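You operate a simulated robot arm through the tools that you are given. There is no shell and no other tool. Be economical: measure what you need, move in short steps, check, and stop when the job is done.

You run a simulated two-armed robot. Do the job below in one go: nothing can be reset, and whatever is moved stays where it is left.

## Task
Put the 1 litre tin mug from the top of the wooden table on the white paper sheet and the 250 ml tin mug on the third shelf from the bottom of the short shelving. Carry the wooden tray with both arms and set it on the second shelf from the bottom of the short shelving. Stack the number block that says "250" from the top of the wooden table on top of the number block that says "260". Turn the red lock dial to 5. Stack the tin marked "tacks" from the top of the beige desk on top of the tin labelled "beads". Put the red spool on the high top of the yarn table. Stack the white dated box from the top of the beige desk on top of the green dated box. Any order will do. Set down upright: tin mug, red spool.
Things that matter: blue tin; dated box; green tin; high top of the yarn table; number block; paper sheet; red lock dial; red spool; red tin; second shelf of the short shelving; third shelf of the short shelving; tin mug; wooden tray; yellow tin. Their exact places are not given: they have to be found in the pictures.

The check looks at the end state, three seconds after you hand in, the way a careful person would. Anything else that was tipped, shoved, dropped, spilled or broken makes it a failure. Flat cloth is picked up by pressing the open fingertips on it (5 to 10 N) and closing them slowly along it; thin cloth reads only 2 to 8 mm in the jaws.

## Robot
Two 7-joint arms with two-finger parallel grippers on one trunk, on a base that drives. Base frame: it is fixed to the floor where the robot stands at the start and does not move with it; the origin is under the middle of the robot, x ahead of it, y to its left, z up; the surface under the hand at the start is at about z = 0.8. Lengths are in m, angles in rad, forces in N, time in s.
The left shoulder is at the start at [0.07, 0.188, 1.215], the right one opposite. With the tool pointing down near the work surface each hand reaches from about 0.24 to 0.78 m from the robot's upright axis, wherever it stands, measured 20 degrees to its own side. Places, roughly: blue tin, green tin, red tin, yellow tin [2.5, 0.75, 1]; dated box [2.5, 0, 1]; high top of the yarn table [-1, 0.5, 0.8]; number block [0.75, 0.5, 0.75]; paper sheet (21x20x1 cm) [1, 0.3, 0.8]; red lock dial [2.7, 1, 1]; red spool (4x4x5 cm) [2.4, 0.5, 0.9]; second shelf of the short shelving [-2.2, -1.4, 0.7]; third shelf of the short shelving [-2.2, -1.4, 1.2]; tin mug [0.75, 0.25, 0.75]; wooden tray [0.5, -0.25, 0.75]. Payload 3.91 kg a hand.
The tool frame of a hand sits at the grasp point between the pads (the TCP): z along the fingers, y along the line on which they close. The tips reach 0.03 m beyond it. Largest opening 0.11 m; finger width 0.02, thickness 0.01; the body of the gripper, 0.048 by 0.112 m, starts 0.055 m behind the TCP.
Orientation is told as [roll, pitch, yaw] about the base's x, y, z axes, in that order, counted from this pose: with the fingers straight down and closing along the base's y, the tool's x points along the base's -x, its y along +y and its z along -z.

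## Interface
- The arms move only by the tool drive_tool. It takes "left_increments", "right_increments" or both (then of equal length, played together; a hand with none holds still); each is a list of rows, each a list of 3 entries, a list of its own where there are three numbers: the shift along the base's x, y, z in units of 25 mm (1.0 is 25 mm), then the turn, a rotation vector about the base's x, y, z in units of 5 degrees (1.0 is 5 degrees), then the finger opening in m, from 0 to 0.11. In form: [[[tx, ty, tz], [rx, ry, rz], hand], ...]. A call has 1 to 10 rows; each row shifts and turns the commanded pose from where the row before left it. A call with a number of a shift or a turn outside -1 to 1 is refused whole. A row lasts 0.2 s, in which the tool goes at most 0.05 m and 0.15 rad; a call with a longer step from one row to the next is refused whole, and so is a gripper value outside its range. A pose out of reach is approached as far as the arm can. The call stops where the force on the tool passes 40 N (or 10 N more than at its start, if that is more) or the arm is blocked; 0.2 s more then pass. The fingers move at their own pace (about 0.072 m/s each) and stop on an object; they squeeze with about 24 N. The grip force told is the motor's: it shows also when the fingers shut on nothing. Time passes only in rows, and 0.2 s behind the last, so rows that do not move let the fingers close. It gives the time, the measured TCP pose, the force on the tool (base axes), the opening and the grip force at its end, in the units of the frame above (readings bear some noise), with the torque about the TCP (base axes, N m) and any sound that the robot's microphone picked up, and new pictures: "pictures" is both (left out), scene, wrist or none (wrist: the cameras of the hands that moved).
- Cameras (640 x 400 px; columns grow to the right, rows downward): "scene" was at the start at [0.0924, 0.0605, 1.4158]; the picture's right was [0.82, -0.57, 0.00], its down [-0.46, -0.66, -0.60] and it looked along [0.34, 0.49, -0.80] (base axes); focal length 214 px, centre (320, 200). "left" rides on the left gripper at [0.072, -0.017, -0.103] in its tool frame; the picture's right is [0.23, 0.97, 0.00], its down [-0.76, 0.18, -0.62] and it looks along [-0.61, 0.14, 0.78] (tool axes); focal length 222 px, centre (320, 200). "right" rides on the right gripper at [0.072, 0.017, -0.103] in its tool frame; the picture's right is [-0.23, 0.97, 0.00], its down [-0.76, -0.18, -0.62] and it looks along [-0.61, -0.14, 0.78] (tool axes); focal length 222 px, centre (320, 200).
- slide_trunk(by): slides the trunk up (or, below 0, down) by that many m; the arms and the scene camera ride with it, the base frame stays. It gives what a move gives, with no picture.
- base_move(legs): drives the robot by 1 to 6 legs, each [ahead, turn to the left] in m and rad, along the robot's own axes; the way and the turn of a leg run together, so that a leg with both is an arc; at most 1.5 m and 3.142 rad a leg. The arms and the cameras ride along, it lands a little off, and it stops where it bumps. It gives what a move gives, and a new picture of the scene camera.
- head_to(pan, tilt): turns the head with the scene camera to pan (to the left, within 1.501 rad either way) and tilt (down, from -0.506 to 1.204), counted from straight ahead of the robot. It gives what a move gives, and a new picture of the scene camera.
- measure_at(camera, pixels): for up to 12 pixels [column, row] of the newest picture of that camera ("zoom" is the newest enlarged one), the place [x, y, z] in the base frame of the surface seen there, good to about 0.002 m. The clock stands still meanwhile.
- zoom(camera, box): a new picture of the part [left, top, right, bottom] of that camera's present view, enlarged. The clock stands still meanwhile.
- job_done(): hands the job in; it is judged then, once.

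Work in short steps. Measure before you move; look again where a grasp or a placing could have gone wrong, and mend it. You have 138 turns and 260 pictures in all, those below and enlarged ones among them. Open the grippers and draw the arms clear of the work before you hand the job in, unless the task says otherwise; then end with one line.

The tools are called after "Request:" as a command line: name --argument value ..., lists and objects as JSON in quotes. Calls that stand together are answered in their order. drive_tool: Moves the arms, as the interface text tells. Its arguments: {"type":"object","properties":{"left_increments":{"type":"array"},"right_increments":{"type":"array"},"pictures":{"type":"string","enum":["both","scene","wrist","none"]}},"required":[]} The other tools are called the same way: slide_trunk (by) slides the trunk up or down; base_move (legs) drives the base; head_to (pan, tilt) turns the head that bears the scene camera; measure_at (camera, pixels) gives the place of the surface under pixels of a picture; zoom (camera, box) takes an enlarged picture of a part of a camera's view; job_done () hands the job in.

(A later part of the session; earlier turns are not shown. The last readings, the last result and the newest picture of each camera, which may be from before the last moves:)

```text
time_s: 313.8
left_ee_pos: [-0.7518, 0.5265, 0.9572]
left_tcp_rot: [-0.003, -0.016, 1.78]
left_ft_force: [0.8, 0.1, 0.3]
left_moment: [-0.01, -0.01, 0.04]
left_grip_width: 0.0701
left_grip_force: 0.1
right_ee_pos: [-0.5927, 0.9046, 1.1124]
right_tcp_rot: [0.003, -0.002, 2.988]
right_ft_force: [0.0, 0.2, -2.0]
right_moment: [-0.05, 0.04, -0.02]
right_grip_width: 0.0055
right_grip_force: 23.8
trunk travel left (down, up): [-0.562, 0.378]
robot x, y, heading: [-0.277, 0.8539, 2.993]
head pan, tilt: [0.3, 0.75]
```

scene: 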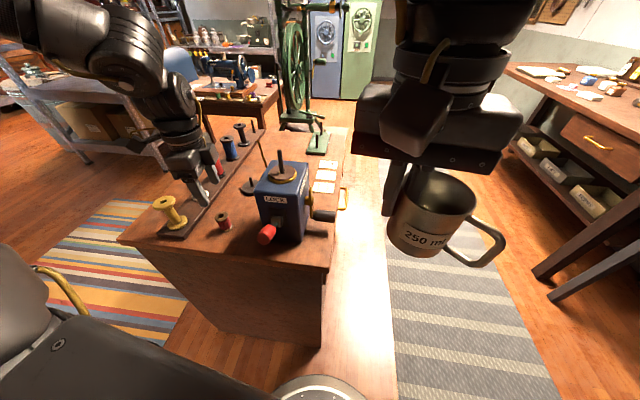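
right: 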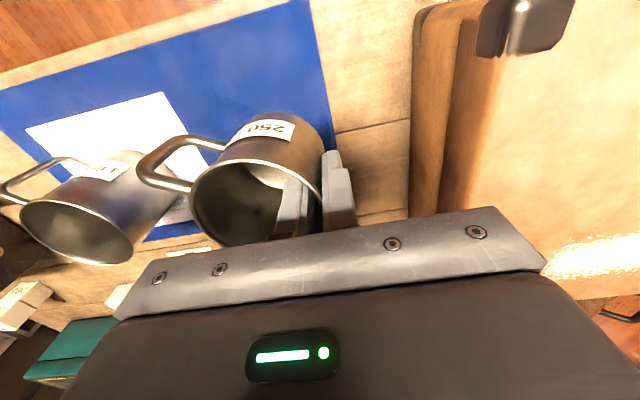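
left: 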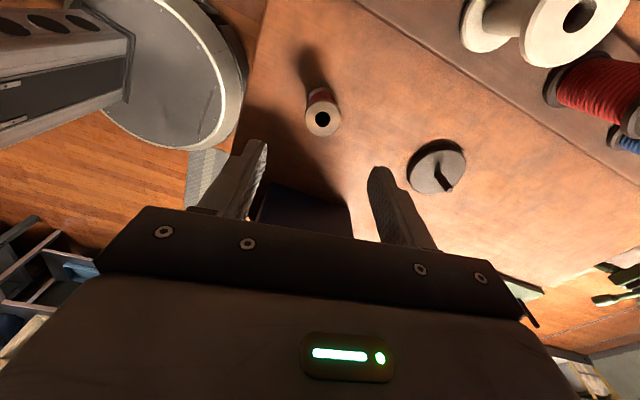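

Spool stands upright on the yarn table. Raise the trunk, drive south to (-0.16,-0.6) and look toward the short shelving.

Request:
slide_trunk --by 0.25

Request:
base_move --legs '[[-0.12, 0], [0, 1.722], [1.43, 0], [0, -1.179]]'

Request:
head_to --pan 0.0 --tilt 0.35

```text
time_s: 316.3
left_ee_pos: [-0.7535, 0.528, 1.2059]
left_tcp_rot: [-0.003, -0.017, 1.78]
left_ft_force: [-0.1, 0.1, 0.7]
left_moment: [0.03, 0.02, -0.01]
left_grip_width: 0.07
left_grip_force: 0.1
right_ee_pos: [-0.5941, 0.9048, 1.3621]
right_tcp_rot: [0.0, 0.002, 2.987]
right_ft_force: [-0.4, 0.0, -1.2]
right_moment: [-0.07, 0.0, -0.03]
right_grip_width: 0.0055
right_grip_force: 24.1
trunk travel left (down, up): [-0.812, 0.128]
robot x, y, heading: [-0.2763, 0.8482, 2.989]
head pan, tilt: [0.3, 0.75]
```

```text
time_s: 331.4
left_ee_pos: [-0.3811, -1.129, 1.2064]
left_tcp_rot: [-0.004, -0.017, 2.339]
left_ft_force: [-0.6, 0.3, 0.0]
left_moment: [0.01, 0.0, 0.01]
left_grip_width: 0.0703
left_grip_force: 0.0
right_ee_pos: [-0.447, -0.7248, 1.3611]
right_tcp_rot: [0.004, -0.002, -2.736]
right_ft_force: [0.2, 0.1, -1.9]
right_moment: [-0.03, -0.04, 0.0]
right_grip_width: 0.0061
right_grip_force: 23.9
trunk travel left (down, up): [-0.812, 0.128]
robot x, y, heading: [-0.1459, -0.6048, -2.731]
head pan, tilt: [0.3, 0.75]
```

scene: 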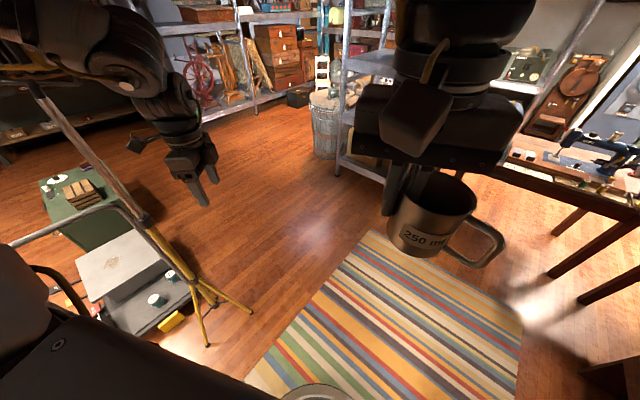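

```text
time_s: 332.3
left_ee_pos: [-0.3815, -1.1273, 1.2061]
left_tcp_rot: [-0.003, -0.018, 2.339]
left_ft_force: [0.1, -0.1, 0.1]
left_moment: [0.0, 0.0, 0.01]
left_grip_width: 0.0698
left_grip_force: 0.1
right_ee_pos: [-0.4459, -0.7233, 1.362]
right_tcp_rot: [0.002, 0.001, -2.734]
right_ft_force: [-0.3, 0.8, -1.7]
right_moment: [-0.08, -0.01, 0.01]
right_grip_width: 0.006
right_grip_force: 23.3
trunk travel left (down, up): [-0.812, 0.128]
robot x, y, heading: [-0.1475, -0.6019, -2.735]
head pan, tilt: [0.0, 0.351]
```

scene: 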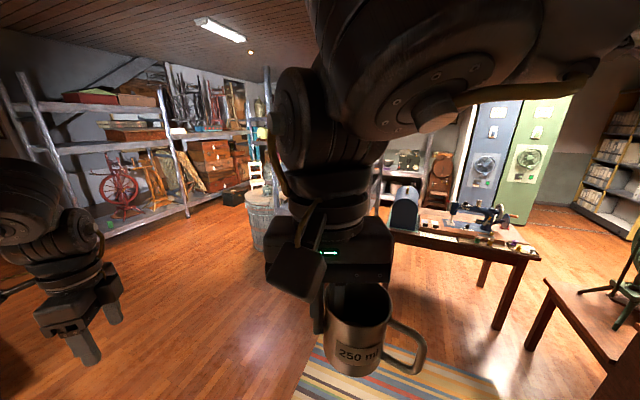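

The short shelving is hidden behind the right arm. Turn the base right 0.55 and pan the head left to see it.

Request:
base_move --legs '[[0, -0.55]]'

Request:
head_to --pan 0.6 --tilt 0.4

```text
time_s: 334.2
left_ee_pos: [-0.6202, -0.932, 1.2067]
left_tcp_rot: [-0.006, -0.017, 1.794]
left_ft_force: [0.6, 0.2, -1.1]
left_moment: [0.01, 0.0, 0.02]
left_grip_width: 0.07
left_grip_force: 0.1
right_ee_pos: [-0.4659, -0.5537, 1.3616]
right_tcp_rot: [0.0, 0.0, 3.003]
right_ft_force: [-0.5, 0.3, -1.0]
right_moment: [-0.03, 0.02, 0.0]
right_grip_width: 0.0061
right_grip_force: 23.7
trunk travel left (down, up): [-0.812, 0.128]
robot x, y, heading: [-0.1466, -0.6044, 3.0]
head pan, tilt: [0.0, 0.351]
```

scene: 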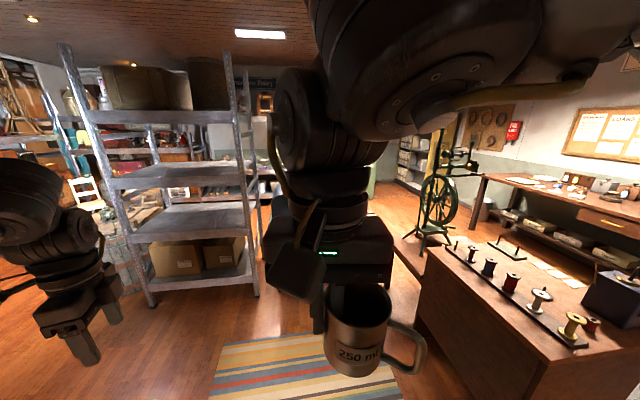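

```text
time_s: 335.2
left_ee_pos: [-0.6201, -0.9309, 1.2073]
left_tcp_rot: [-0.006, -0.018, 1.795]
left_ft_force: [-0.1, 0.8, -1.1]
left_moment: [0.0, 0.02, 0.03]
left_grip_width: 0.07
left_grip_force: 0.1
right_ee_pos: [-0.4661, -0.5538, 1.3615]
right_tcp_rot: [0.003, 0.0, 3.004]
right_ft_force: [-0.2, -0.5, -1.7]
right_moment: [-0.09, 0.02, 0.02]
right_grip_width: 0.0056
right_grip_force: 24.5
trunk travel left (down, up): [-0.812, 0.128]
robot x, y, heading: [-0.1488, -0.6037, 2.999]
head pan, tilt: [0.6, 0.4]
```

scene: 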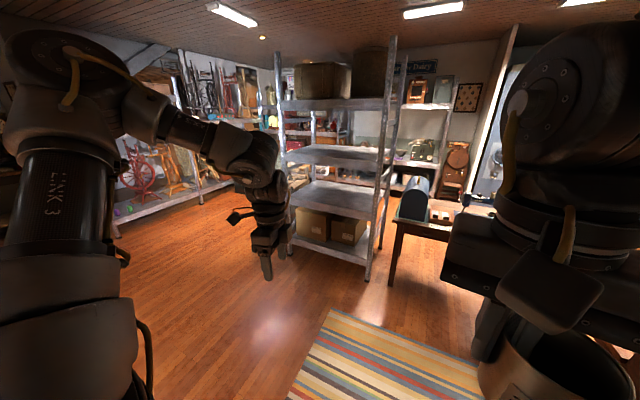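

Short shelving seen at (335,170). Measure its shelves and front edge.

Request:
measure_at --camera "scene" --pixels '[[295, 203], [370, 217], [330, 192], [350, 190], [300, 155], [375, 165], [340, 150], [360, 153], [370, 245], [280, 100], [372, 100], [310, 245]]'

Request:
zoom --camera "scene" --box '[265, 40, 425, 290]'

```text
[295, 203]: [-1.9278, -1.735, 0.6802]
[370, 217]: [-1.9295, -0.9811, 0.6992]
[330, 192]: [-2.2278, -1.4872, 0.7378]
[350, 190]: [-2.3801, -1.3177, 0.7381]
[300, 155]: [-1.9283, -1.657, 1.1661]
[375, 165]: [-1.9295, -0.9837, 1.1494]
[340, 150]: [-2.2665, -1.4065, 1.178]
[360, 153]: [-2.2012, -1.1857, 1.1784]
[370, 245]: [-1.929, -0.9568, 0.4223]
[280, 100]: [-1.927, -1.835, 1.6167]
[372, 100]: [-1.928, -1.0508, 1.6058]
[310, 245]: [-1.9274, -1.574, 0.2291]
```

```text
1.60 times, centred on (345, 165) of scene
```

zoom: 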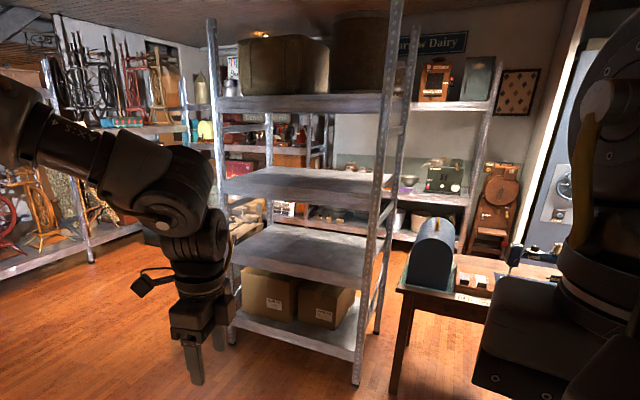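

Shelving front x≈-1.93, y −1.83…−0.96; shelves at z 0.738 and 1.178, top shelf underside ≈1.6. I retract the left hand, lower the mug hand to z≈1.27, and drive to (-1.48,-1.22) by a path clear of the tripod.

Request:
drive_tool --left_increments '[[[1, 0, 0], [0, 0, 0], 0.07], [[1, 0, 0], [0, 0, 0], 0.07], [[1, 0, 0], [0, 0, 0], 0.07], [[1, 0, 0], [0, 0, 0], 0.07], [[1, 0, 0], [0, 0, 0], 0.07], [[1, 0, 0], [0, 0, 0], 0.07], [[1, 0, 0], [0, 0, 0], 0.07]]' --right_increments '[[[0, 0, -0.6], [0, 0, 0], 0], [[0, 0, -0.6], [0, 0, 0], 0], [[0, 0, -0.6], [0, 0, 0], 0], [[0, 0, -0.6], [0, 0, 0], 0], [[0, 0, -0.6], [0, 0, 0], 0], [[0, 0, -0.6], [0, 0, 0], 0], [[0, 0, 0], [0, 0, 0], 0]]' --pictures "none"

Request:
base_move --legs '[[0, 0.142], [0.7, 0], [0, 0.775], [0.881, 0], [0, -0.775]]'

Request:
head_to --pan 0.35 --tilt 0.5

```text
time_s: 336.8
left_ee_pos: [-0.5011, -0.9387, 1.218]
left_tcp_rot: [-0.003, -0.02, 1.794]
left_ft_force: [0.0, -0.5, -0.8]
left_moment: [0.03, 0.06, 0.01]
left_grip_width: 0.07
left_grip_force: 0.0
left hand out of reach, approached as far as the arm can: row 5, 6, 7
right_ee_pos: [-0.4662, -0.5549, 1.2714]
right_tcp_rot: [0.0, -0.001, 3.003]
right_ft_force: [-0.2, 0.4, -1.5]
right_moment: [-0.01, 0.01, -0.02]
right_grip_width: 0.006
right_grip_force: 24.0
trunk travel left (down, up): [-0.812, 0.128]
robot x, y, heading: [-0.1489, -0.6033, 3.006]
head pan, tilt: [0.6, 0.4]
```

```text
time_s: 347.8
left_ee_pos: [-1.3916, -1.714, 1.22]
left_tcp_rot: [0.009, -0.03, 2.727]
left_ft_force: [0.5, 0.0, -0.9]
left_moment: [0.0, 0.03, 0.01]
left_grip_width: 0.07
left_grip_force: 0.0
right_ee_pos: [-1.6775, -1.4566, 1.2786]
right_tcp_rot: [-0.009, -0.023, -2.342]
right_ft_force: [1.1, -0.1, -0.9]
right_moment: [-0.03, -0.07, 0.0]
right_grip_width: 0.0058
right_grip_force: 24.0
trunk travel left (down, up): [-0.812, 0.128]
robot x, y, heading: [-1.4717, -1.2386, -2.353]
head pan, tilt: [0.6, 0.4]
stopped in leg 4: the robot was blocked; the commanded pose is now the measured one
```

scene: 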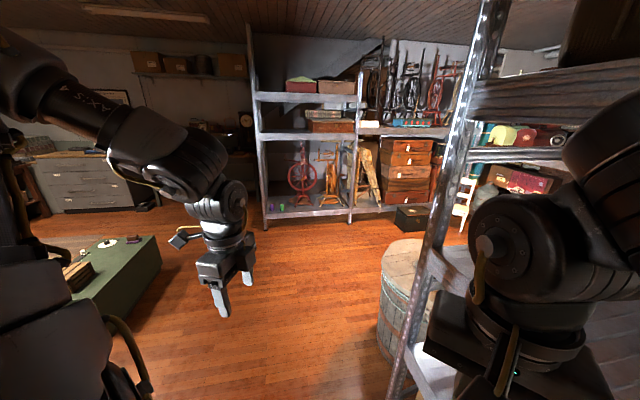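

```text
time_s: 348.6
left_ee_pos: [-1.3911, -1.7145, 1.2218]
left_tcp_rot: [0.011, -0.033, 2.727]
left_ft_force: [0.1, 0.3, 0.1]
left_moment: [0.01, -0.03, -0.02]
left_grip_width: 0.0701
left_grip_force: 0.0
right_ee_pos: [-1.6767, -1.4568, 1.2784]
right_tcp_rot: [-0.009, -0.022, -2.345]
right_ft_force: [0.6, 0.3, -2.0]
right_moment: [-0.04, 0.0, -0.04]
right_grip_width: 0.0058
right_grip_force: 24.1
trunk travel left (down, up): [-0.812, 0.128]
robot x, y, heading: [-1.4696, -1.2415, -2.349]
head pan, tilt: [0.351, 0.499]
```

scene: 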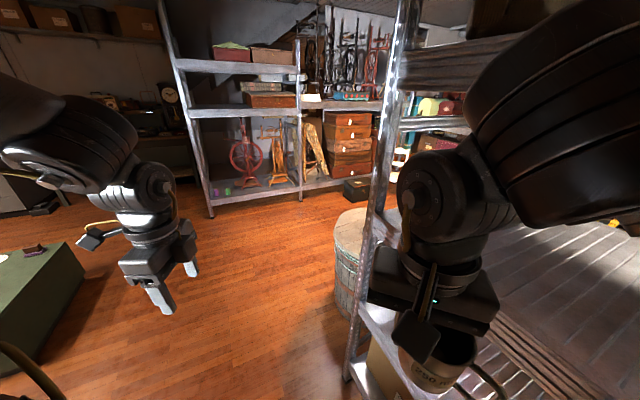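

The right arm's elbow brushed the shelving while I faced it obliquely. Back off .3, go south to y≈-1.4, then face it squarely at x≈-1.26 and look.

Request:
base_move --legs '[[-0.3, 0], [0, 0.78], [0.37, 0], [0, -1.571], [0.12, 0]]'

Request:
head_to --pan 0.15 --tilt 0.35

```text
time_s: 359.2
left_ee_pos: [-1.6795, -1.779, 1.22]
left_tcp_rot: [-0.002, -0.015, 1.942]
left_ft_force: [-0.5, -0.1, -0.6]
left_moment: [0.0, 0.03, -0.02]
left_grip_width: 0.07
left_grip_force: 0.0
right_ee_pos: [-1.7004, -1.3927, 1.2729]
right_tcp_rot: [0.001, -0.004, -3.127]
right_ft_force: [-0.1, -0.5, -1.6]
right_moment: [-0.06, -0.07, 0.02]
right_grip_width: 0.0058
right_grip_force: 23.9
trunk travel left (down, up): [-0.812, 0.128]
robot x, y, heading: [-1.3846, -1.3986, -3.131]
head pan, tilt: [0.351, 0.499]
```

scene: 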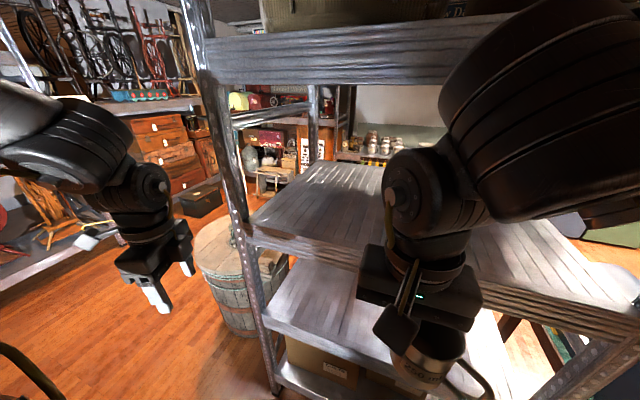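

```text
time_s: 360.0
left_ee_pos: [-1.683, -1.779, 1.2185]
left_tcp_rot: [-0.004, -0.015, 1.944]
left_ft_force: [0.0, -0.5, 0.0]
left_moment: [-0.02, -0.03, 0.02]
left_grip_width: 0.0699
left_grip_force: 0.0
right_ee_pos: [-1.7045, -1.3935, 1.2724]
right_tcp_rot: [0.003, -0.001, -3.126]
right_ft_force: [-0.1, 0.6, -1.5]
right_moment: [-0.06, -0.04, 0.03]
right_grip_width: 0.0058
right_grip_force: 24.3
trunk travel left (down, up): [-0.812, 0.128]
robot x, y, heading: [-1.3786, -1.3943, -3.132]
head pan, tilt: [0.15, 0.351]
```

scene: 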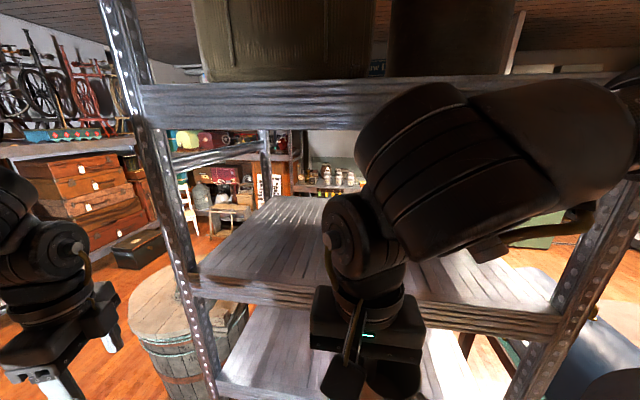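

Check whether the forearm fits under the top shelf: measure points on the right forearm and shelf edges.

Request:
measure_at --camera "scene" --pixels '[[400, 100], [440, 85], [380, 140], [345, 215], [370, 200], [480, 90], [560, 80], [250, 128], [250, 85], [260, 292], [300, 215], [345, 380]]'

```text
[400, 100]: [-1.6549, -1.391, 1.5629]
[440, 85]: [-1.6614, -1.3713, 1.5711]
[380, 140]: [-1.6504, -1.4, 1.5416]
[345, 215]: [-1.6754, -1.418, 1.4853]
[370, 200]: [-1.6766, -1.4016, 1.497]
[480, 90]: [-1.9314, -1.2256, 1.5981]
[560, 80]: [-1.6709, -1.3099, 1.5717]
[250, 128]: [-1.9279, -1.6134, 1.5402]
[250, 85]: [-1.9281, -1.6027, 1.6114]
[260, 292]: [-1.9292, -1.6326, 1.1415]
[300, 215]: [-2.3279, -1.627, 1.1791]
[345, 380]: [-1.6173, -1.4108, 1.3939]
```

The top board (z 1.54–1.61) would meet the folded forearm. With the arm stretched and the shoulder at ~1.40 the forearm lies flatter: raise the trunk 0.1, stretch the right hand forward (outside the shelf) and look.

Request:
slide_trunk --by 0.1

Request:
drive_tool --right_increments '[[[0, 0, -1], [0, 0, 0], 0], [[-0.4, 0, -1], [0, 0, 0], 0], [[-0.8, 0, -1], [0, 0, 0], 0], [[-0.9, 0, -1], [0, 0, 0], 0], [[-1, 0, -0.4], [0, 0, 0], 0], [[-1, 0, 0], [0, 0, 0], 0], [[-1, 0, 0], [0, 0, 0], 0], [[-1, 0, 0], [0, 0, 0], 0], [[-1, 0, 0], [0, 0, 0], 0], [[0, 0, 0], [0, 0, 0], 0]]' --pictures "both"

```text
time_s: 361.3
left_ee_pos: [-1.6821, -1.7797, 1.3184]
left_tcp_rot: [-0.005, -0.015, 1.944]
left_ft_force: [0.1, 0.3, 0.3]
left_moment: [0.01, 0.0, 0.02]
left_grip_width: 0.07
left_grip_force: 0.1
right_ee_pos: [-1.7031, -1.3932, 1.3722]
right_tcp_rot: [0.003, -0.003, -3.129]
right_ft_force: [0.9, 0.6, -1.2]
right_moment: [-0.07, -0.02, 0.01]
right_grip_width: 0.0057
right_grip_force: 23.5
trunk travel left (down, up): [-0.912, 0.028]
robot x, y, heading: [-1.3768, -1.3966, -3.133]
head pan, tilt: [0.15, 0.351]
```

```text
time_s: 363.5
left_ee_pos: [-1.6818, -1.7791, 1.3185]
left_tcp_rot: [-0.003, -0.015, 1.943]
left_ft_force: [0.1, -0.2, -0.1]
left_moment: [0.0, -0.03, -0.01]
left_grip_width: 0.07
left_grip_force: 0.1
right_ee_pos: [-1.8807, -1.3933, 1.2618]
right_tcp_rot: [0.001, -0.003, -3.127]
right_ft_force: [-0.7, -0.8, -1.0]
right_moment: [-0.03, 0.05, -0.01]
right_grip_width: 0.006
right_grip_force: 24.0
trunk travel left (down, up): [-0.912, 0.028]
robot x, y, heading: [-1.3815, -1.395, -3.132]
head pan, tilt: [0.15, 0.351]
```

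scene: 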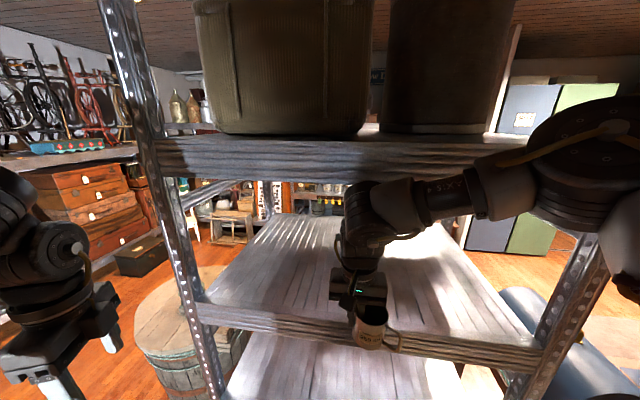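
right: 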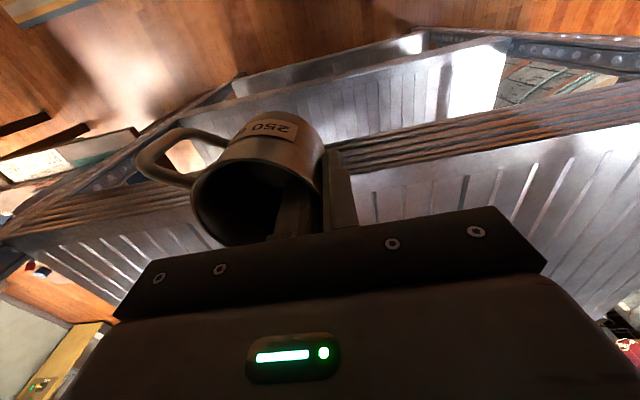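

Forearm is now flatter. Measure the wrist's and forearm's upper points.

Request:
measure_at --camera "scene" --pixels '[[362, 188], [375, 190], [400, 185], [440, 185], [480, 175], [345, 215], [560, 110], [365, 240], [560, 215], [250, 170]]'

```text
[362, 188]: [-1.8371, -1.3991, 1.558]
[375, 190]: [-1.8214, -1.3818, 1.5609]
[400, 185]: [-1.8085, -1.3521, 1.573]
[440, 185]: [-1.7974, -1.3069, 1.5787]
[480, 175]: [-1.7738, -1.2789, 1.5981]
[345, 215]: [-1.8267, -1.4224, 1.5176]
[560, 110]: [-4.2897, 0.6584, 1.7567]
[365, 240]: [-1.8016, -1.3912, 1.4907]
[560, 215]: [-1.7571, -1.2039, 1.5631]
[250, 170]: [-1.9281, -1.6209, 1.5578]
```

The wrist top (TCP+0.30) would hit the board if the hand stays vertical, so I pitch the tool 25° (fingers forward, wrist back) about the closing axis; the mug can pivot level on the shelf. Pitch, then reach in to x≈-1.985.

Request:
drive_tool --right_increments '[[[0, 0, 0.1], [0, 1, 0], 0], [[0, 0, 0.1], [0, 1, 0], 0], [[0, 0, 0.1], [0, 1, 0], 0], [[0, 0, 0.1], [0, 1, 0], 0], [[0, 0, 0], [0, 1, 0], 0], [[-0.8, 0, 0], [0, 0, 0], 0], [[-0.8, 0, 0], [0, 0, 0], 0], [[-0.9, 0, 0], [0, 0, 0], 0], [[-0.9, 0, 0], [0, 0, 0], 0], [[-0.9, 0, 0], [0, 0, 0], 0]]' --pictures "both"

```text
time_s: 365.7
left_ee_pos: [-1.6817, -1.7813, 1.3188]
left_tcp_rot: [-0.004, -0.016, 1.944]
left_ft_force: [0.2, 0.2, 0.1]
left_moment: [-0.02, -0.04, -0.01]
left_grip_width: 0.0698
left_grip_force: 0.0
right_ee_pos: [-1.989, -1.3951, 1.2729]
right_tcp_rot: [-0.006, -0.439, -3.127]
right_ft_force: [-0.4, 0.2, -2.4]
right_moment: [-0.06, -0.03, -0.02]
right_grip_width: 0.0057
right_grip_force: 23.9
trunk travel left (down, up): [-0.912, 0.028]
robot x, y, heading: [-1.3818, -1.3941, -3.133]
head pan, tilt: [0.15, 0.351]
```

scene: 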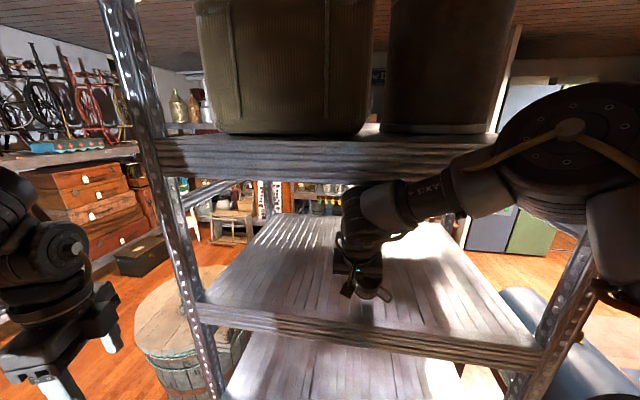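
right: 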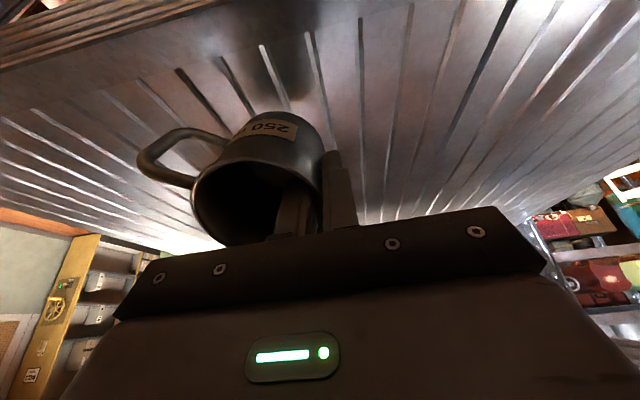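

Inside the shelf, clear. Lower until the mug's rear edge touches and presses level.

Request:
drive_tool --right_increments '[[[0, 0, -0.5], [0, 0, 0], 0], [[0, 0, -0.5], [0, 0, 0], 0], [[0, 0, -0.25], [0, 0, 0], 0], [[0, 0, -0.15], [0, 0, 0], 0], [[0, 0, -0.12], [0, 0, 0], 0], [[0, 0, 0], [0, 0, 0], 0]]' --pictures "wrist"

```text
time_s: 366.9
left_ee_pos: [-1.6796, -1.7791, 1.3195]
left_tcp_rot: [-0.001, -0.015, 1.94]
left_ft_force: [-0.3, -0.4, -0.3]
left_moment: [-0.02, -0.02, 0.0]
left_grip_width: 0.0699
left_grip_force: 0.0
right_ee_pos: [-1.9869, -1.3939, 1.2422]
right_tcp_rot: [0.002, -0.452, -3.129]
right_ft_force: [6.5, -2.0, 18.4]
right_moment: [0.36, -0.44, -0.17]
right_grip_width: 0.0068
right_grip_force: 24.1
trunk travel left (down, up): [-0.912, 0.028]
robot x, y, heading: [-1.3833, -1.3947, -3.132]
head pan, tilt: [0.15, 0.351]
stopped in row 5 (right hand): the force on the tool passed its limit at 43 N (the readings are from after the stop); the commanded pose is now the measured one
```

right: 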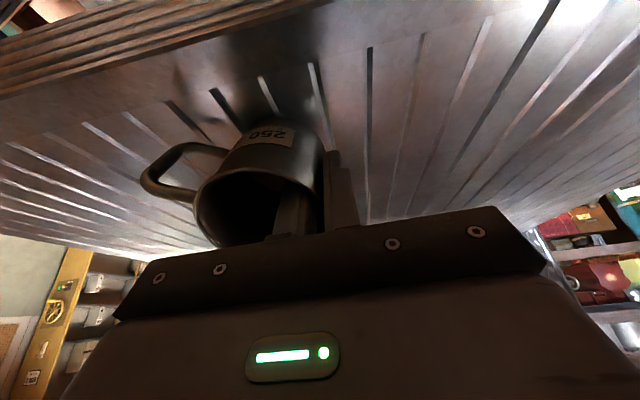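

Contact at 18–40 N. Now open gently so the mug settles level, and withdraw along the tool axis.

Request:
drive_tool --right_increments '[[[0, 0, 0.1], [0, 0, 0], 0.0], [[0, 0, 0], [0, 0, 0], 0.012], [[0, 0, 0], [0, 0, 0], 0.02], [[0, 0, 0], [0, 0, 0], 0.03], [[0, 0, 0], [0, 0, 0], 0.04], [[0.35, 0, 0.75], [0, 0, 0], 0.04], [[0.42, 0, 0.9], [0, 0, 0], 0.04], [[0.42, 0, 0.9], [0, 0, 0], 0.04], [[0.6, 0, 0.6], [0, 0, 0], 0.04], [[1, 0, 0], [0, 0, 0], 0.04]]' --pictures "both"

```text
time_s: 369.1
left_ee_pos: [-1.6809, -1.7783, 1.3198]
left_tcp_rot: [-0.001, -0.013, 1.942]
left_ft_force: [0.6, 0.2, 1.0]
left_moment: [0.03, -0.01, -0.01]
left_grip_width: 0.0702
left_grip_force: 0.0
right_ee_pos: [-1.9179, -1.3942, 1.3206]
right_tcp_rot: [-0.001, -0.449, -3.127]
right_ft_force: [0.4, 0.4, -0.2]
right_moment: [0.0, 0.02, -0.02]
right_grip_width: 0.0399
right_grip_force: 0.0
trunk travel left (down, up): [-0.912, 0.028]
robot x, y, heading: [-1.3802, -1.3922, -3.132]
head pan, tilt: [0.15, 0.351]
```

scene: 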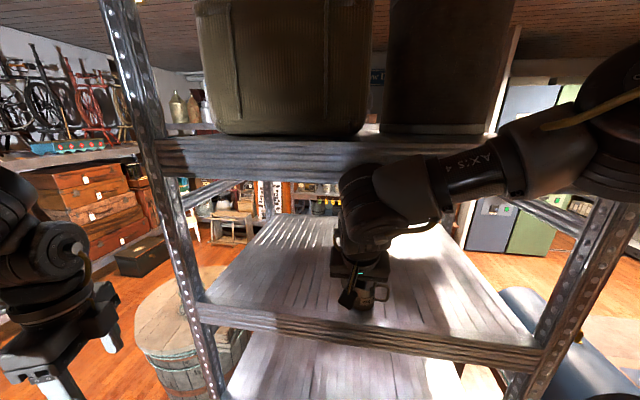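
right: 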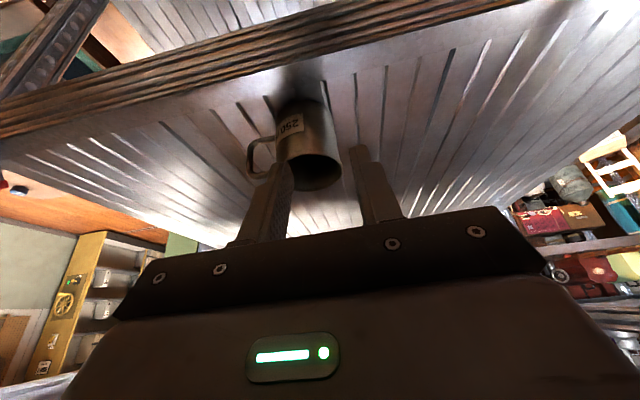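

The 250 ml mug stands on the third shelf. Now the tray: back out, drive to the front of the wooden table at about (-0.08,-0.47), lower the trunk and start posing both hands (left yaw +50°, forward).

Request:
base_move --legs '[[-0.4, 0], [0, -1.58], [0.92, 0], [0, -1.571], [0.88, 0]]'

Request:
slide_trunk --by -0.22

Request:
drive_tool --left_increments '[[[0.7, 0, 0], [0, 0, 1], 0.08], [[0.7, 0, 0], [0, 0, 1], 0.08], [[0.7, 0, 0], [0, 0, 1], 0.08], [[0.7, 0, 0], [0, 0, 1], 0.08], [[0.7, 0, 0], [0, 0, 1], 0.08], [[0.7, 0, 0], [0, 0, 1], 0.08], [[0.7, 0, 0], [0, 0, 1], 0.08], [[0.7, 0, 0], [0, 0, 1], 0.08], [[0.7, 0, 0], [0, 0, 1], 0.08], [[0.7, 0, 0], [0, 0, 1], 0.08]]' --right_increments '[[[0, -0.35, 0], [0, -0.3, 0], 0.08], [[0, -0.35, 0], [0, -0.3, 0], 0.08], [[0, -0.35, 0], [0, -0.3, 0], 0.08], [[0, -0.35, 0], [0, -0.3, 0], 0.08], [[0, -0.35, 0], [0, -0.3, 0], 0.08], [[0, -0.35, 0], [0, -0.3, 0], 0.08], [[0, -0.35, 0], [0, -0.3, 0], 0.08], [[0, -0.35, 0], [0, -0.3, 0], 0.08], [[0, -0.35, 0], [0, -0.3, 0], 0.08], [[0, -0.2, 0], [0, -0.3, 0], 0.08]]' --pictures "none"

Request:
head_to --pan 0.1 --tilt 0.9

```text
time_s: 387.9
left_ee_pos: [0.194, -0.0905, 1.3206]
left_tcp_rot: [-0.003, -0.016, -1.205]
left_ft_force: [-0.6, -1.1, 0.0]
left_moment: [0.01, -0.02, 0.01]
left_grip_width: 0.0699
left_grip_force: 0.1
right_ee_pos: [0.4289, -0.4771, 1.3211]
right_tcp_rot: [-0.001, -0.447, 0.006]
right_ft_force: [-0.5, 0.1, -0.7]
right_moment: [-0.02, -0.01, -0.03]
right_grip_width: 0.04
right_grip_force: 0.0
trunk travel left (down, up): [-0.912, 0.028]
robot x, y, heading: [-0.1091, -0.4727, 0.001]
head pan, tilt: [0.15, 0.351]
```

scene: 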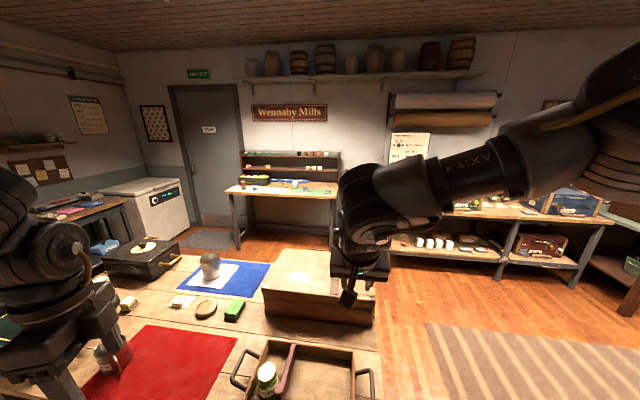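

```text
time_s: 390.2
left_ee_pos: [0.1947, -0.0898, 1.0991]
left_tcp_rot: [-0.003, -0.017, -1.206]
left_ft_force: [0.2, -0.2, -0.1]
left_moment: [-0.03, -0.02, 0.0]
left_grip_width: 0.07
left_grip_force: 0.0
right_ee_pos: [0.4306, -0.4775, 1.0999]
right_tcp_rot: [-0.001, -0.446, 0.005]
right_ft_force: [1.3, -1.0, 0.2]
right_moment: [0.01, -0.03, 0.04]
right_grip_width: 0.0401
right_grip_force: 0.1
trunk travel left (down, up): [-0.692, 0.248]
robot x, y, heading: [-0.1072, -0.4718, 0.001]
head pan, tilt: [0.15, 0.351]
```

```text
time_s: 392.4
left_ee_pos: [0.3732, -0.0915, 1.0989]
left_tcp_rot: [-0.004, -0.014, -0.334]
left_ft_force: [-0.4, -0.2, 0.6]
left_moment: [0.03, 0.01, -0.01]
left_grip_width: 0.0798
left_grip_force: 0.1
right_ee_pos: [0.43, -0.5619, 1.0998]
right_tcp_rot: [-0.003, -0.709, 0.006]
right_ft_force: [-0.2, -0.2, -0.8]
right_moment: [0.02, 0.0, 0.01]
right_grip_width: 0.08
right_grip_force: 0.1
trunk travel left (down, up): [-0.692, 0.248]
robot x, y, heading: [-0.105, -0.4718, -0.002]
head pan, tilt: [0.15, 0.351]
```

```text
time_s: 393.4
left_ee_pos: [0.3717, -0.0909, 1.099]
left_tcp_rot: [-0.004, -0.014, -0.333]
left_ft_force: [-1.0, 0.4, -0.2]
left_moment: [0.01, -0.04, -0.03]
left_grip_width: 0.0801
left_grip_force: 0.1
right_ee_pos: [0.4296, -0.5617, 1.0997]
right_tcp_rot: [-0.002, -0.71, 0.004]
right_ft_force: [0.5, 0.1, 0.4]
right_moment: [0.01, 0.0, 0.02]
right_grip_width: 0.08
right_grip_force: 0.1
trunk travel left (down, up): [-0.692, 0.248]
robot x, y, heading: [-0.1095, -0.4711, -0.0]
head pan, tilt: [0.099, 0.901]
```

scene: 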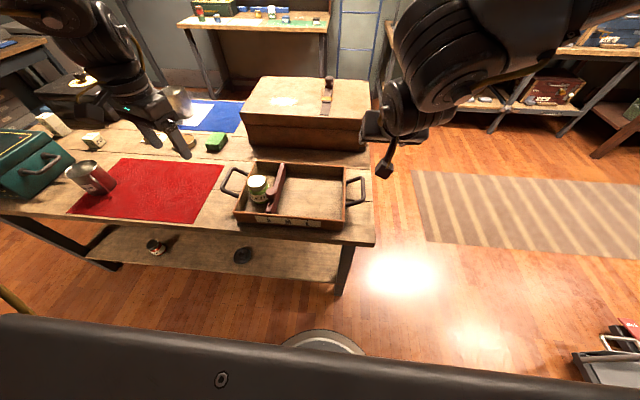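

Measure the handle bars again: left (228,180), right (362,190).

Request:
zoom --camera "scene" --box '[210, 150, 380, 240]'

Request:
drive_tool --left_increments '[[[0.4, 0, 0], [0, 0, 0.95], 0.08], [[0.4, 0, 0], [0, 0, 0.95], 0.08], [[0.4, 0, 0], [0, 0, 0.95], 0.08], [[0.4, 0, 0], [0, 0, 0.95], 0.08], [[0.4, -0.1, 0], [0, -1, 0], 0.08], [[0.4, -0.1, 0], [0, -1, 0], 0.08], [[0.4, -0.1, 0], [0, -1, 0], 0.08], [[0.4, -0.1, 0], [0, -1, 0], 0.08], [[0.4, -0.1, 0], [0, -1, 0], 0.08], [[0.33, -0.1, 0], [0, -1, 0], 0.08]]' --right_increments '[[[0.18, 0.03, 0], [0, 0, 0], 0.08], [[0.18, 0.03, 0], [0, 0, 0], 0.08], [[0.18, 0.03, 0], [0, 0, 0], 0.08], [[0.18, 0.03, 0], [0, 0, 0], 0.08], [[0.18, 0.03, 0], [0, 0, 0], 0.08], [[0.18, 0.03, 0], [0, 0, 0], 0.08], [[0.18, 0.03, 0], [0, 0, 0], 0.08], [[0.18, 0.03, 0], [0, 0, 0], 0.08], [[0.18, 0.03, 0], [0, 0, 0], 0.08], [[0.18, 0.03, 0], [0, 0, 0], 0.08]]' --pictures "none"

Request:
measure_at --camera "zoom" --pixels '[[46, 115], [52, 90], [90, 70], [80, 158], [578, 110], [580, 140], [560, 105], [530, 180], [110, 50], [490, 60], [100, 240], [520, 260]]'

```text
3.76 times, centred on (295, 195) of scene
```

zoom: 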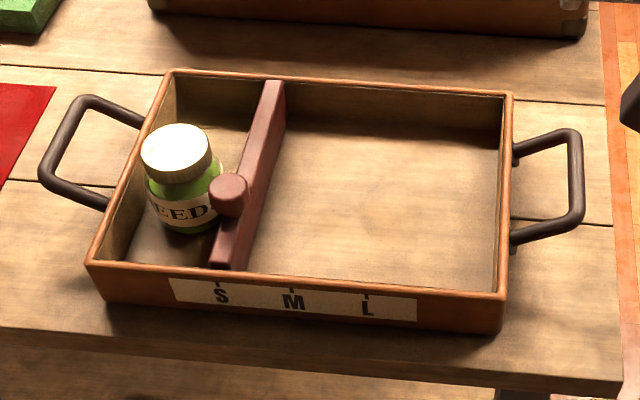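

```text
time_s: 395.6
left_ee_pos: [0.4683, -0.1055, 1.0994]
left_tcp_rot: [-0.004, -0.54, -0.002]
left_ft_force: [-0.1, -1.5, 0.8]
left_moment: [-0.02, 0.02, 0.02]
left_grip_width: 0.0802
left_grip_force: 0.1
right_ee_pos: [0.4755, -0.5533, 1.0992]
right_tcp_rot: [-0.005, -0.71, 0.005]
right_ft_force: [0.3, 0.0, 0.2]
right_moment: [-0.01, 0.0, 0.0]
right_grip_width: 0.0801
right_grip_force: 0.1
trunk travel left (down, up): [-0.692, 0.248]
robot x, y, heading: [-0.1099, -0.4714, 0.002]
head pan, tilt: [0.099, 0.901]
```

```text
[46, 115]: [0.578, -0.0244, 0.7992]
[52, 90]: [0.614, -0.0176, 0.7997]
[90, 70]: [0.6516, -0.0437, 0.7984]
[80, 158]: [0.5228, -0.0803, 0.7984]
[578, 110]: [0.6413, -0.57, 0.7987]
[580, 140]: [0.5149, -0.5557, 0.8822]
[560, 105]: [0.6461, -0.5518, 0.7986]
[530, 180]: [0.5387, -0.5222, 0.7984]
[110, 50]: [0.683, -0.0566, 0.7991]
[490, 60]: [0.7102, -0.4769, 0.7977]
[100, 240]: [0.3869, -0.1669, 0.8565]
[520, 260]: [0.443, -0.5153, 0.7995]
```

Bars at y≈-0.112 and -0.555, z≈0.882, x≈0.475. Finish the left pitch and lower both hands to z≈0.93, then 0.884, and look.

Request:
drive_tool --left_increments '[[[0.1, -0.1, -0.9], [0, -1, 0], 0.08], [[0.1, -0.16, -0.9], [0, -0.9, 0], 0.08], [[0, 0, -0.9], [0, 0, 0], 0.08], [[0, 0, -0.9], [0, 0, 0], 0.08], [[0, 0, -0.9], [0, 0, 0], 0.08], [[0, 0, -0.9], [0, 0, 0], 0.08], [[0, 0, -0.9], [0, 0, 0], 0.08], [[0, 0, -0.9], [0, 0, 0], 0.08], [[0, 0, -0.9], [0, 0, 0], 0.08], [[0, 0, -0.5], [0, 0, 0], 0.08]]' --right_increments '[[[0, -0.05, -0.9], [0, 0, 0], 0.08], [[0, 0, -0.9], [0, 0, 0], 0.08], [[0, 0, -0.9], [0, 0, 0], 0.08], [[0, 0, -0.9], [0, 0, 0], 0.08], [[0, 0, -0.9], [0, 0, 0], 0.08], [[0, 0, -0.9], [0, 0, 0], 0.08], [[0, 0, -0.9], [0, 0, 0], 0.08], [[0, 0, -0.9], [0, 0, 0], 0.08], [[0, 0, -0.9], [0, 0, 0], 0.08], [[0, 0, -0.5], [0, 0, 0], 0.08]]' --pictures "both"

```text
time_s: 397.8
left_ee_pos: [0.4735, -0.1127, 0.8874]
left_tcp_rot: [-0.001, -0.711, -0.002]
left_ft_force: [-1.5, 4.0, 16.6]
left_moment: [-0.65, -0.17, 0.01]
left_grip_width: 0.078
left_grip_force: 0.0
right_ee_pos: [0.4724, -0.5564, 0.8859]
right_tcp_rot: [-0.002, -0.71, 0.005]
right_ft_force: [-0.3, -0.3, -0.5]
right_moment: [-0.02, -0.01, 0.0]
right_grip_width: 0.0801
right_grip_force: 0.1
trunk travel left (down, up): [-0.692, 0.248]
robot x, y, heading: [-0.1072, -0.4695, 0.005]
head pan, tilt: [0.099, 0.901]
```

scene: 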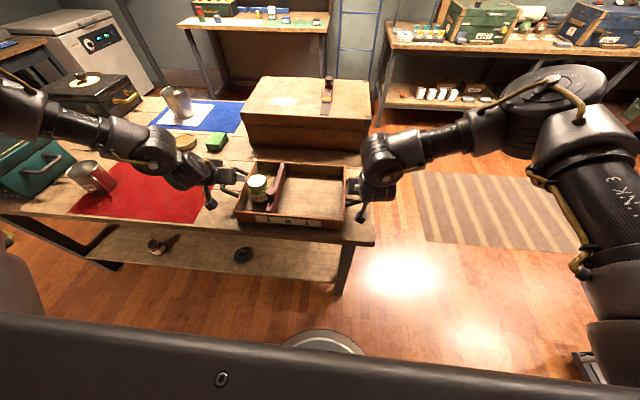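
right: 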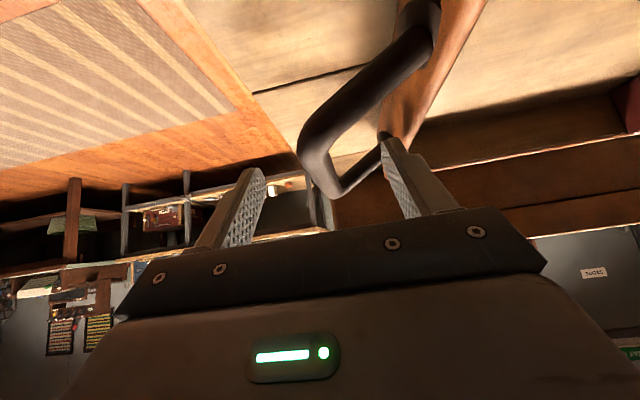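
left: 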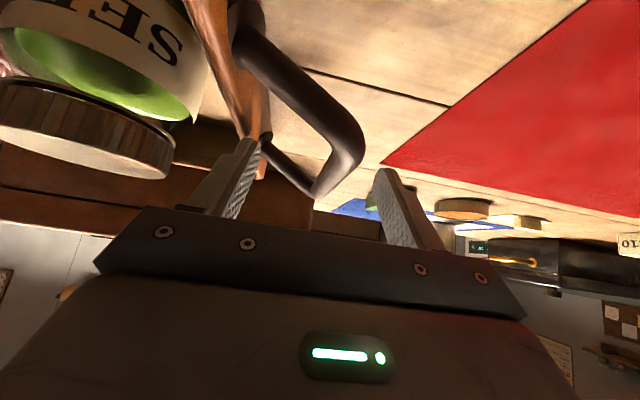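

The left inner finger touches the tray rim (17 N). Raise it slightly, narrow both openings to 0.05, settle to z≈0.882, then close both on the bars.

Request:
drive_tool --left_increments '[[[0, 0, 0.4], [0, 0, 0], 0.06], [[0, 0, 0], [0, 0, 0], 0.045], [[0, 0, -0.3], [0, 0, 0], 0.045], [[0, 0, -0.3], [0, 0, 0], 0.045], [[0, 0, 0], [0, 0, 0], 0.03], [[0, 0, 0], [0, 0, 0], 0.015], [[0, 0, 0], [0, 0, 0], 0.0], [[0, 0, 0], [0, 0, 0], 0.0]]' --right_increments '[[[0, 0, 0], [0, 0, 0], 0.06], [[0, 0, 0], [0, 0, 0], 0.045], [[0, 0.04, -0.15], [0, 0, 0], 0.045], [[0, 0, 0], [0, 0, 0], 0.045], [[0, 0, 0], [0, 0, 0], 0.03], [[0, 0, 0], [0, 0, 0], 0.015], [[0, 0, 0], [0, 0, 0], 0.0], [[0, 0, 0], [0, 0, 0], 0.0]]' --pictures "wrist"

```text
time_s: 399.6
left_ee_pos: [0.4727, -0.1101, 0.8783]
left_tcp_rot: [0.001, -0.705, 0.0]
left_ft_force: [1.1, 14.5, 1.8]
left_moment: [0.08, 0.06, -0.28]
left_grip_width: 0.0139
left_grip_force: 23.7
right_ee_pos: [0.4754, -0.5542, 0.8804]
right_tcp_rot: [-0.007, -0.71, 0.01]
right_ft_force: [-1.7, -9.4, 2.1]
right_moment: [-0.03, -0.04, 0.39]
right_grip_width: 0.0137
right_grip_force: 24.1
trunk travel left (down, up): [-0.692, 0.248]
robot x, y, heading: [-0.1098, -0.4706, 0.004]
head pan, tilt: [0.099, 0.901]
```

right: 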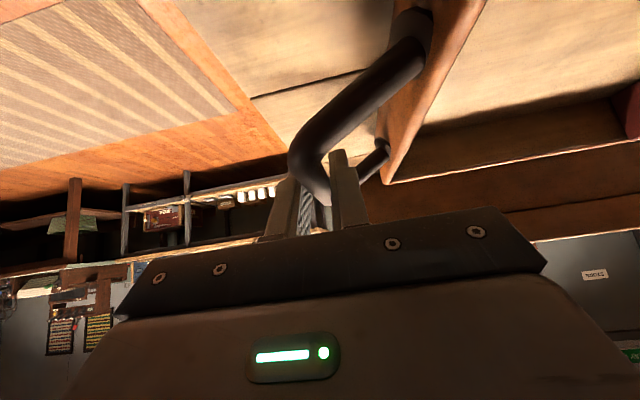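
left: 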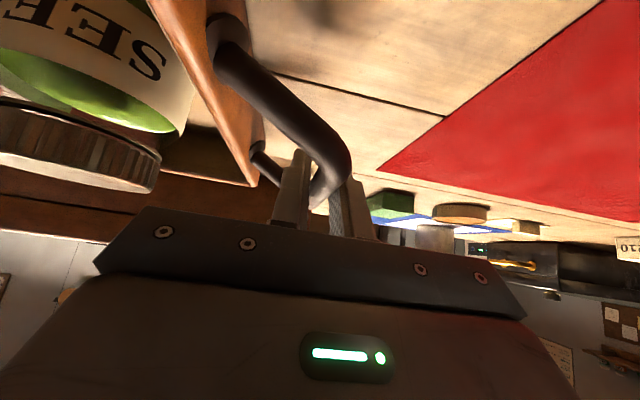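

Both bars are gripped. Lift 8 cm with the trunk and check that the tray is level.

Request:
slide_trunk --by 0.08

Request:
zoom --camera "scene" --box '[170, 120, 430, 260]'

```text
time_s: 400.8
left_ee_pos: [0.4737, -0.109, 0.9585]
left_tcp_rot: [0.003, -0.701, -0.003]
left_ft_force: [0.9, 20.1, -4.3]
left_moment: [0.05, 0.0, -0.24]
left_grip_width: 0.0135
left_grip_force: 24.1
right_ee_pos: [0.4764, -0.5548, 0.9599]
right_tcp_rot: [-0.007, -0.708, 0.007]
right_ft_force: [-0.6, -21.0, -3.6]
right_moment: [-0.1, 0.06, 0.35]
right_grip_width: 0.0136
right_grip_force: 24.2
trunk travel left (down, up): [-0.772, 0.168]
robot x, y, heading: [-0.1079, -0.4701, 0.001]
head pan, tilt: [0.099, 0.901]
```

```text
2.46 times, centred on (300, 190) of scene
```

zoom: 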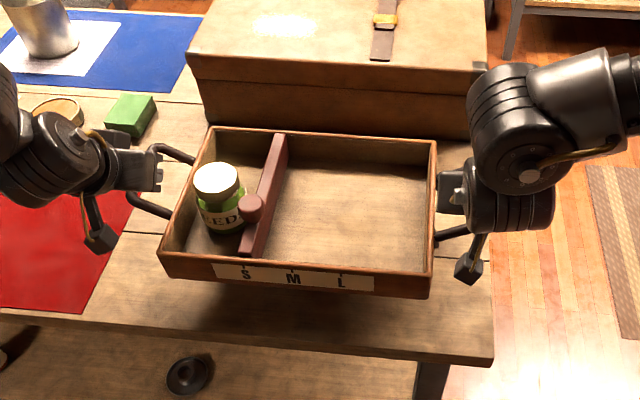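

Tray is level and clear. Back off and drive to face the shelving at about (-1.05,-1.30), then look.

Request:
base_move --legs '[[-0.94, 0], [0, -1.571], [0.83, 0], [0, -1.571]]'

Request:
slide_trunk --by -0.115

Request:
head_to --pan 0.1 --tilt 0.6

```text
time_s: 417.4
left_ee_pos: [-1.6375, -1.6554, 0.9582]
left_tcp_rot: [0.004, -0.704, 3.131]
left_ft_force: [-0.2, -27.8, -5.1]
left_moment: [-0.05, 0.01, -0.16]
left_grip_width: 0.014
left_grip_force: 24.1
right_ee_pos: [-1.6363, -1.2103, 0.9602]
right_tcp_rot: [-0.008, -0.71, -3.139]
right_ft_force: [0.8, 27.0, -4.2]
right_moment: [0.14, -0.06, 0.31]
right_grip_width: 0.0139
right_grip_force: 23.9
trunk travel left (down, up): [-0.772, 0.168]
robot x, y, heading: [-1.0479, -1.2984, 3.142]
head pan, tilt: [0.099, 0.901]
```

scene: 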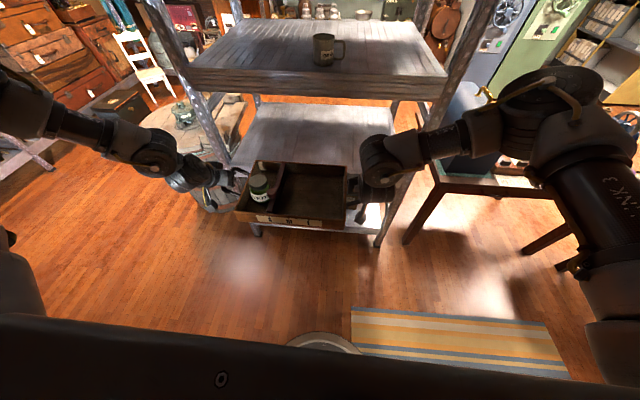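

```text
time_s: 418.8
left_ee_pos: [-1.6367, -1.6543, 0.8427]
left_tcp_rot: [0.003, -0.701, 3.13]
left_ft_force: [-0.2, -0.3, -4.4]
left_moment: [-0.01, -0.13, -0.26]
left_grip_width: 0.0137
left_grip_force: 23.7
right_ee_pos: [-1.6361, -1.2096, 0.8454]
right_tcp_rot: [-0.01, -0.708, -3.14]
right_ft_force: [1.0, 1.4, -4.3]
right_moment: [-0.01, 0.09, 0.4]
right_grip_width: 0.0138
right_grip_force: 24.0
trunk travel left (down, up): [-0.657, 0.283]
robot x, y, heading: [-1.0526, -1.3022, 3.14]
head pan, tilt: [0.099, 0.901]
```

```text
time_s: 419.6
left_ee_pos: [-1.637, -1.655, 0.843]
left_tcp_rot: [0.005, -0.703, 3.132]
left_ft_force: [-0.8, -1.1, -5.3]
left_moment: [0.0, -0.09, -0.3]
left_grip_width: 0.0136
left_grip_force: 23.8
right_ee_pos: [-1.6363, -1.2092, 0.8452]
right_tcp_rot: [-0.009, -0.708, -3.141]
right_ft_force: [0.8, 1.8, -4.3]
right_moment: [0.01, 0.09, 0.38]
right_grip_width: 0.0139
right_grip_force: 24.0
trunk travel left (down, up): [-0.657, 0.283]
robot x, y, heading: [-1.0553, -1.2983, 3.139]
head pan, tilt: [0.099, 0.6]
```

scene: 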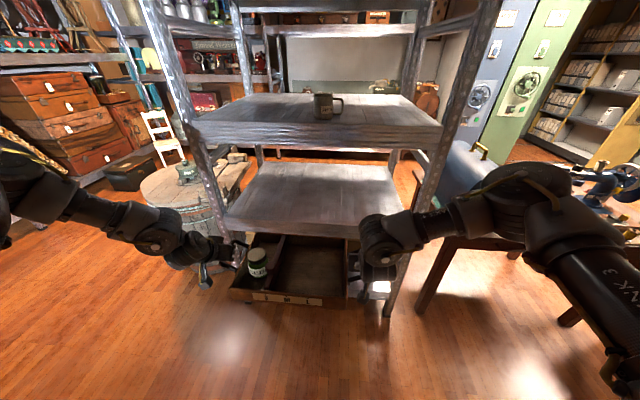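

Mug stands fine on the third shelf. Measure the posts and forearm positions to check insertion clearance.

Request:
measure_at --camera "scene" --pixels '[[221, 200], [228, 225], [425, 195], [404, 260], [155, 240], [110, 215], [60, 195], [380, 225], [430, 225], [470, 205], [230, 120], [300, 143]]'

```text
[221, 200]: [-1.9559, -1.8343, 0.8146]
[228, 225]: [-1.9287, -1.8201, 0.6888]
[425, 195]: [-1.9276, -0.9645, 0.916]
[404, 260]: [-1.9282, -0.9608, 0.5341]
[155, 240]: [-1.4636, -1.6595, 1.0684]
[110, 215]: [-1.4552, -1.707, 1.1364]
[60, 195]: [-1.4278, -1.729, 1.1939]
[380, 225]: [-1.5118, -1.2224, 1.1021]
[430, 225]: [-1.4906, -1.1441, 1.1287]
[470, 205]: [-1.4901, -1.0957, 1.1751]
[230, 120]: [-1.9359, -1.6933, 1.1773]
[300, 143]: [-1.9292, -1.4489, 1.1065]
```

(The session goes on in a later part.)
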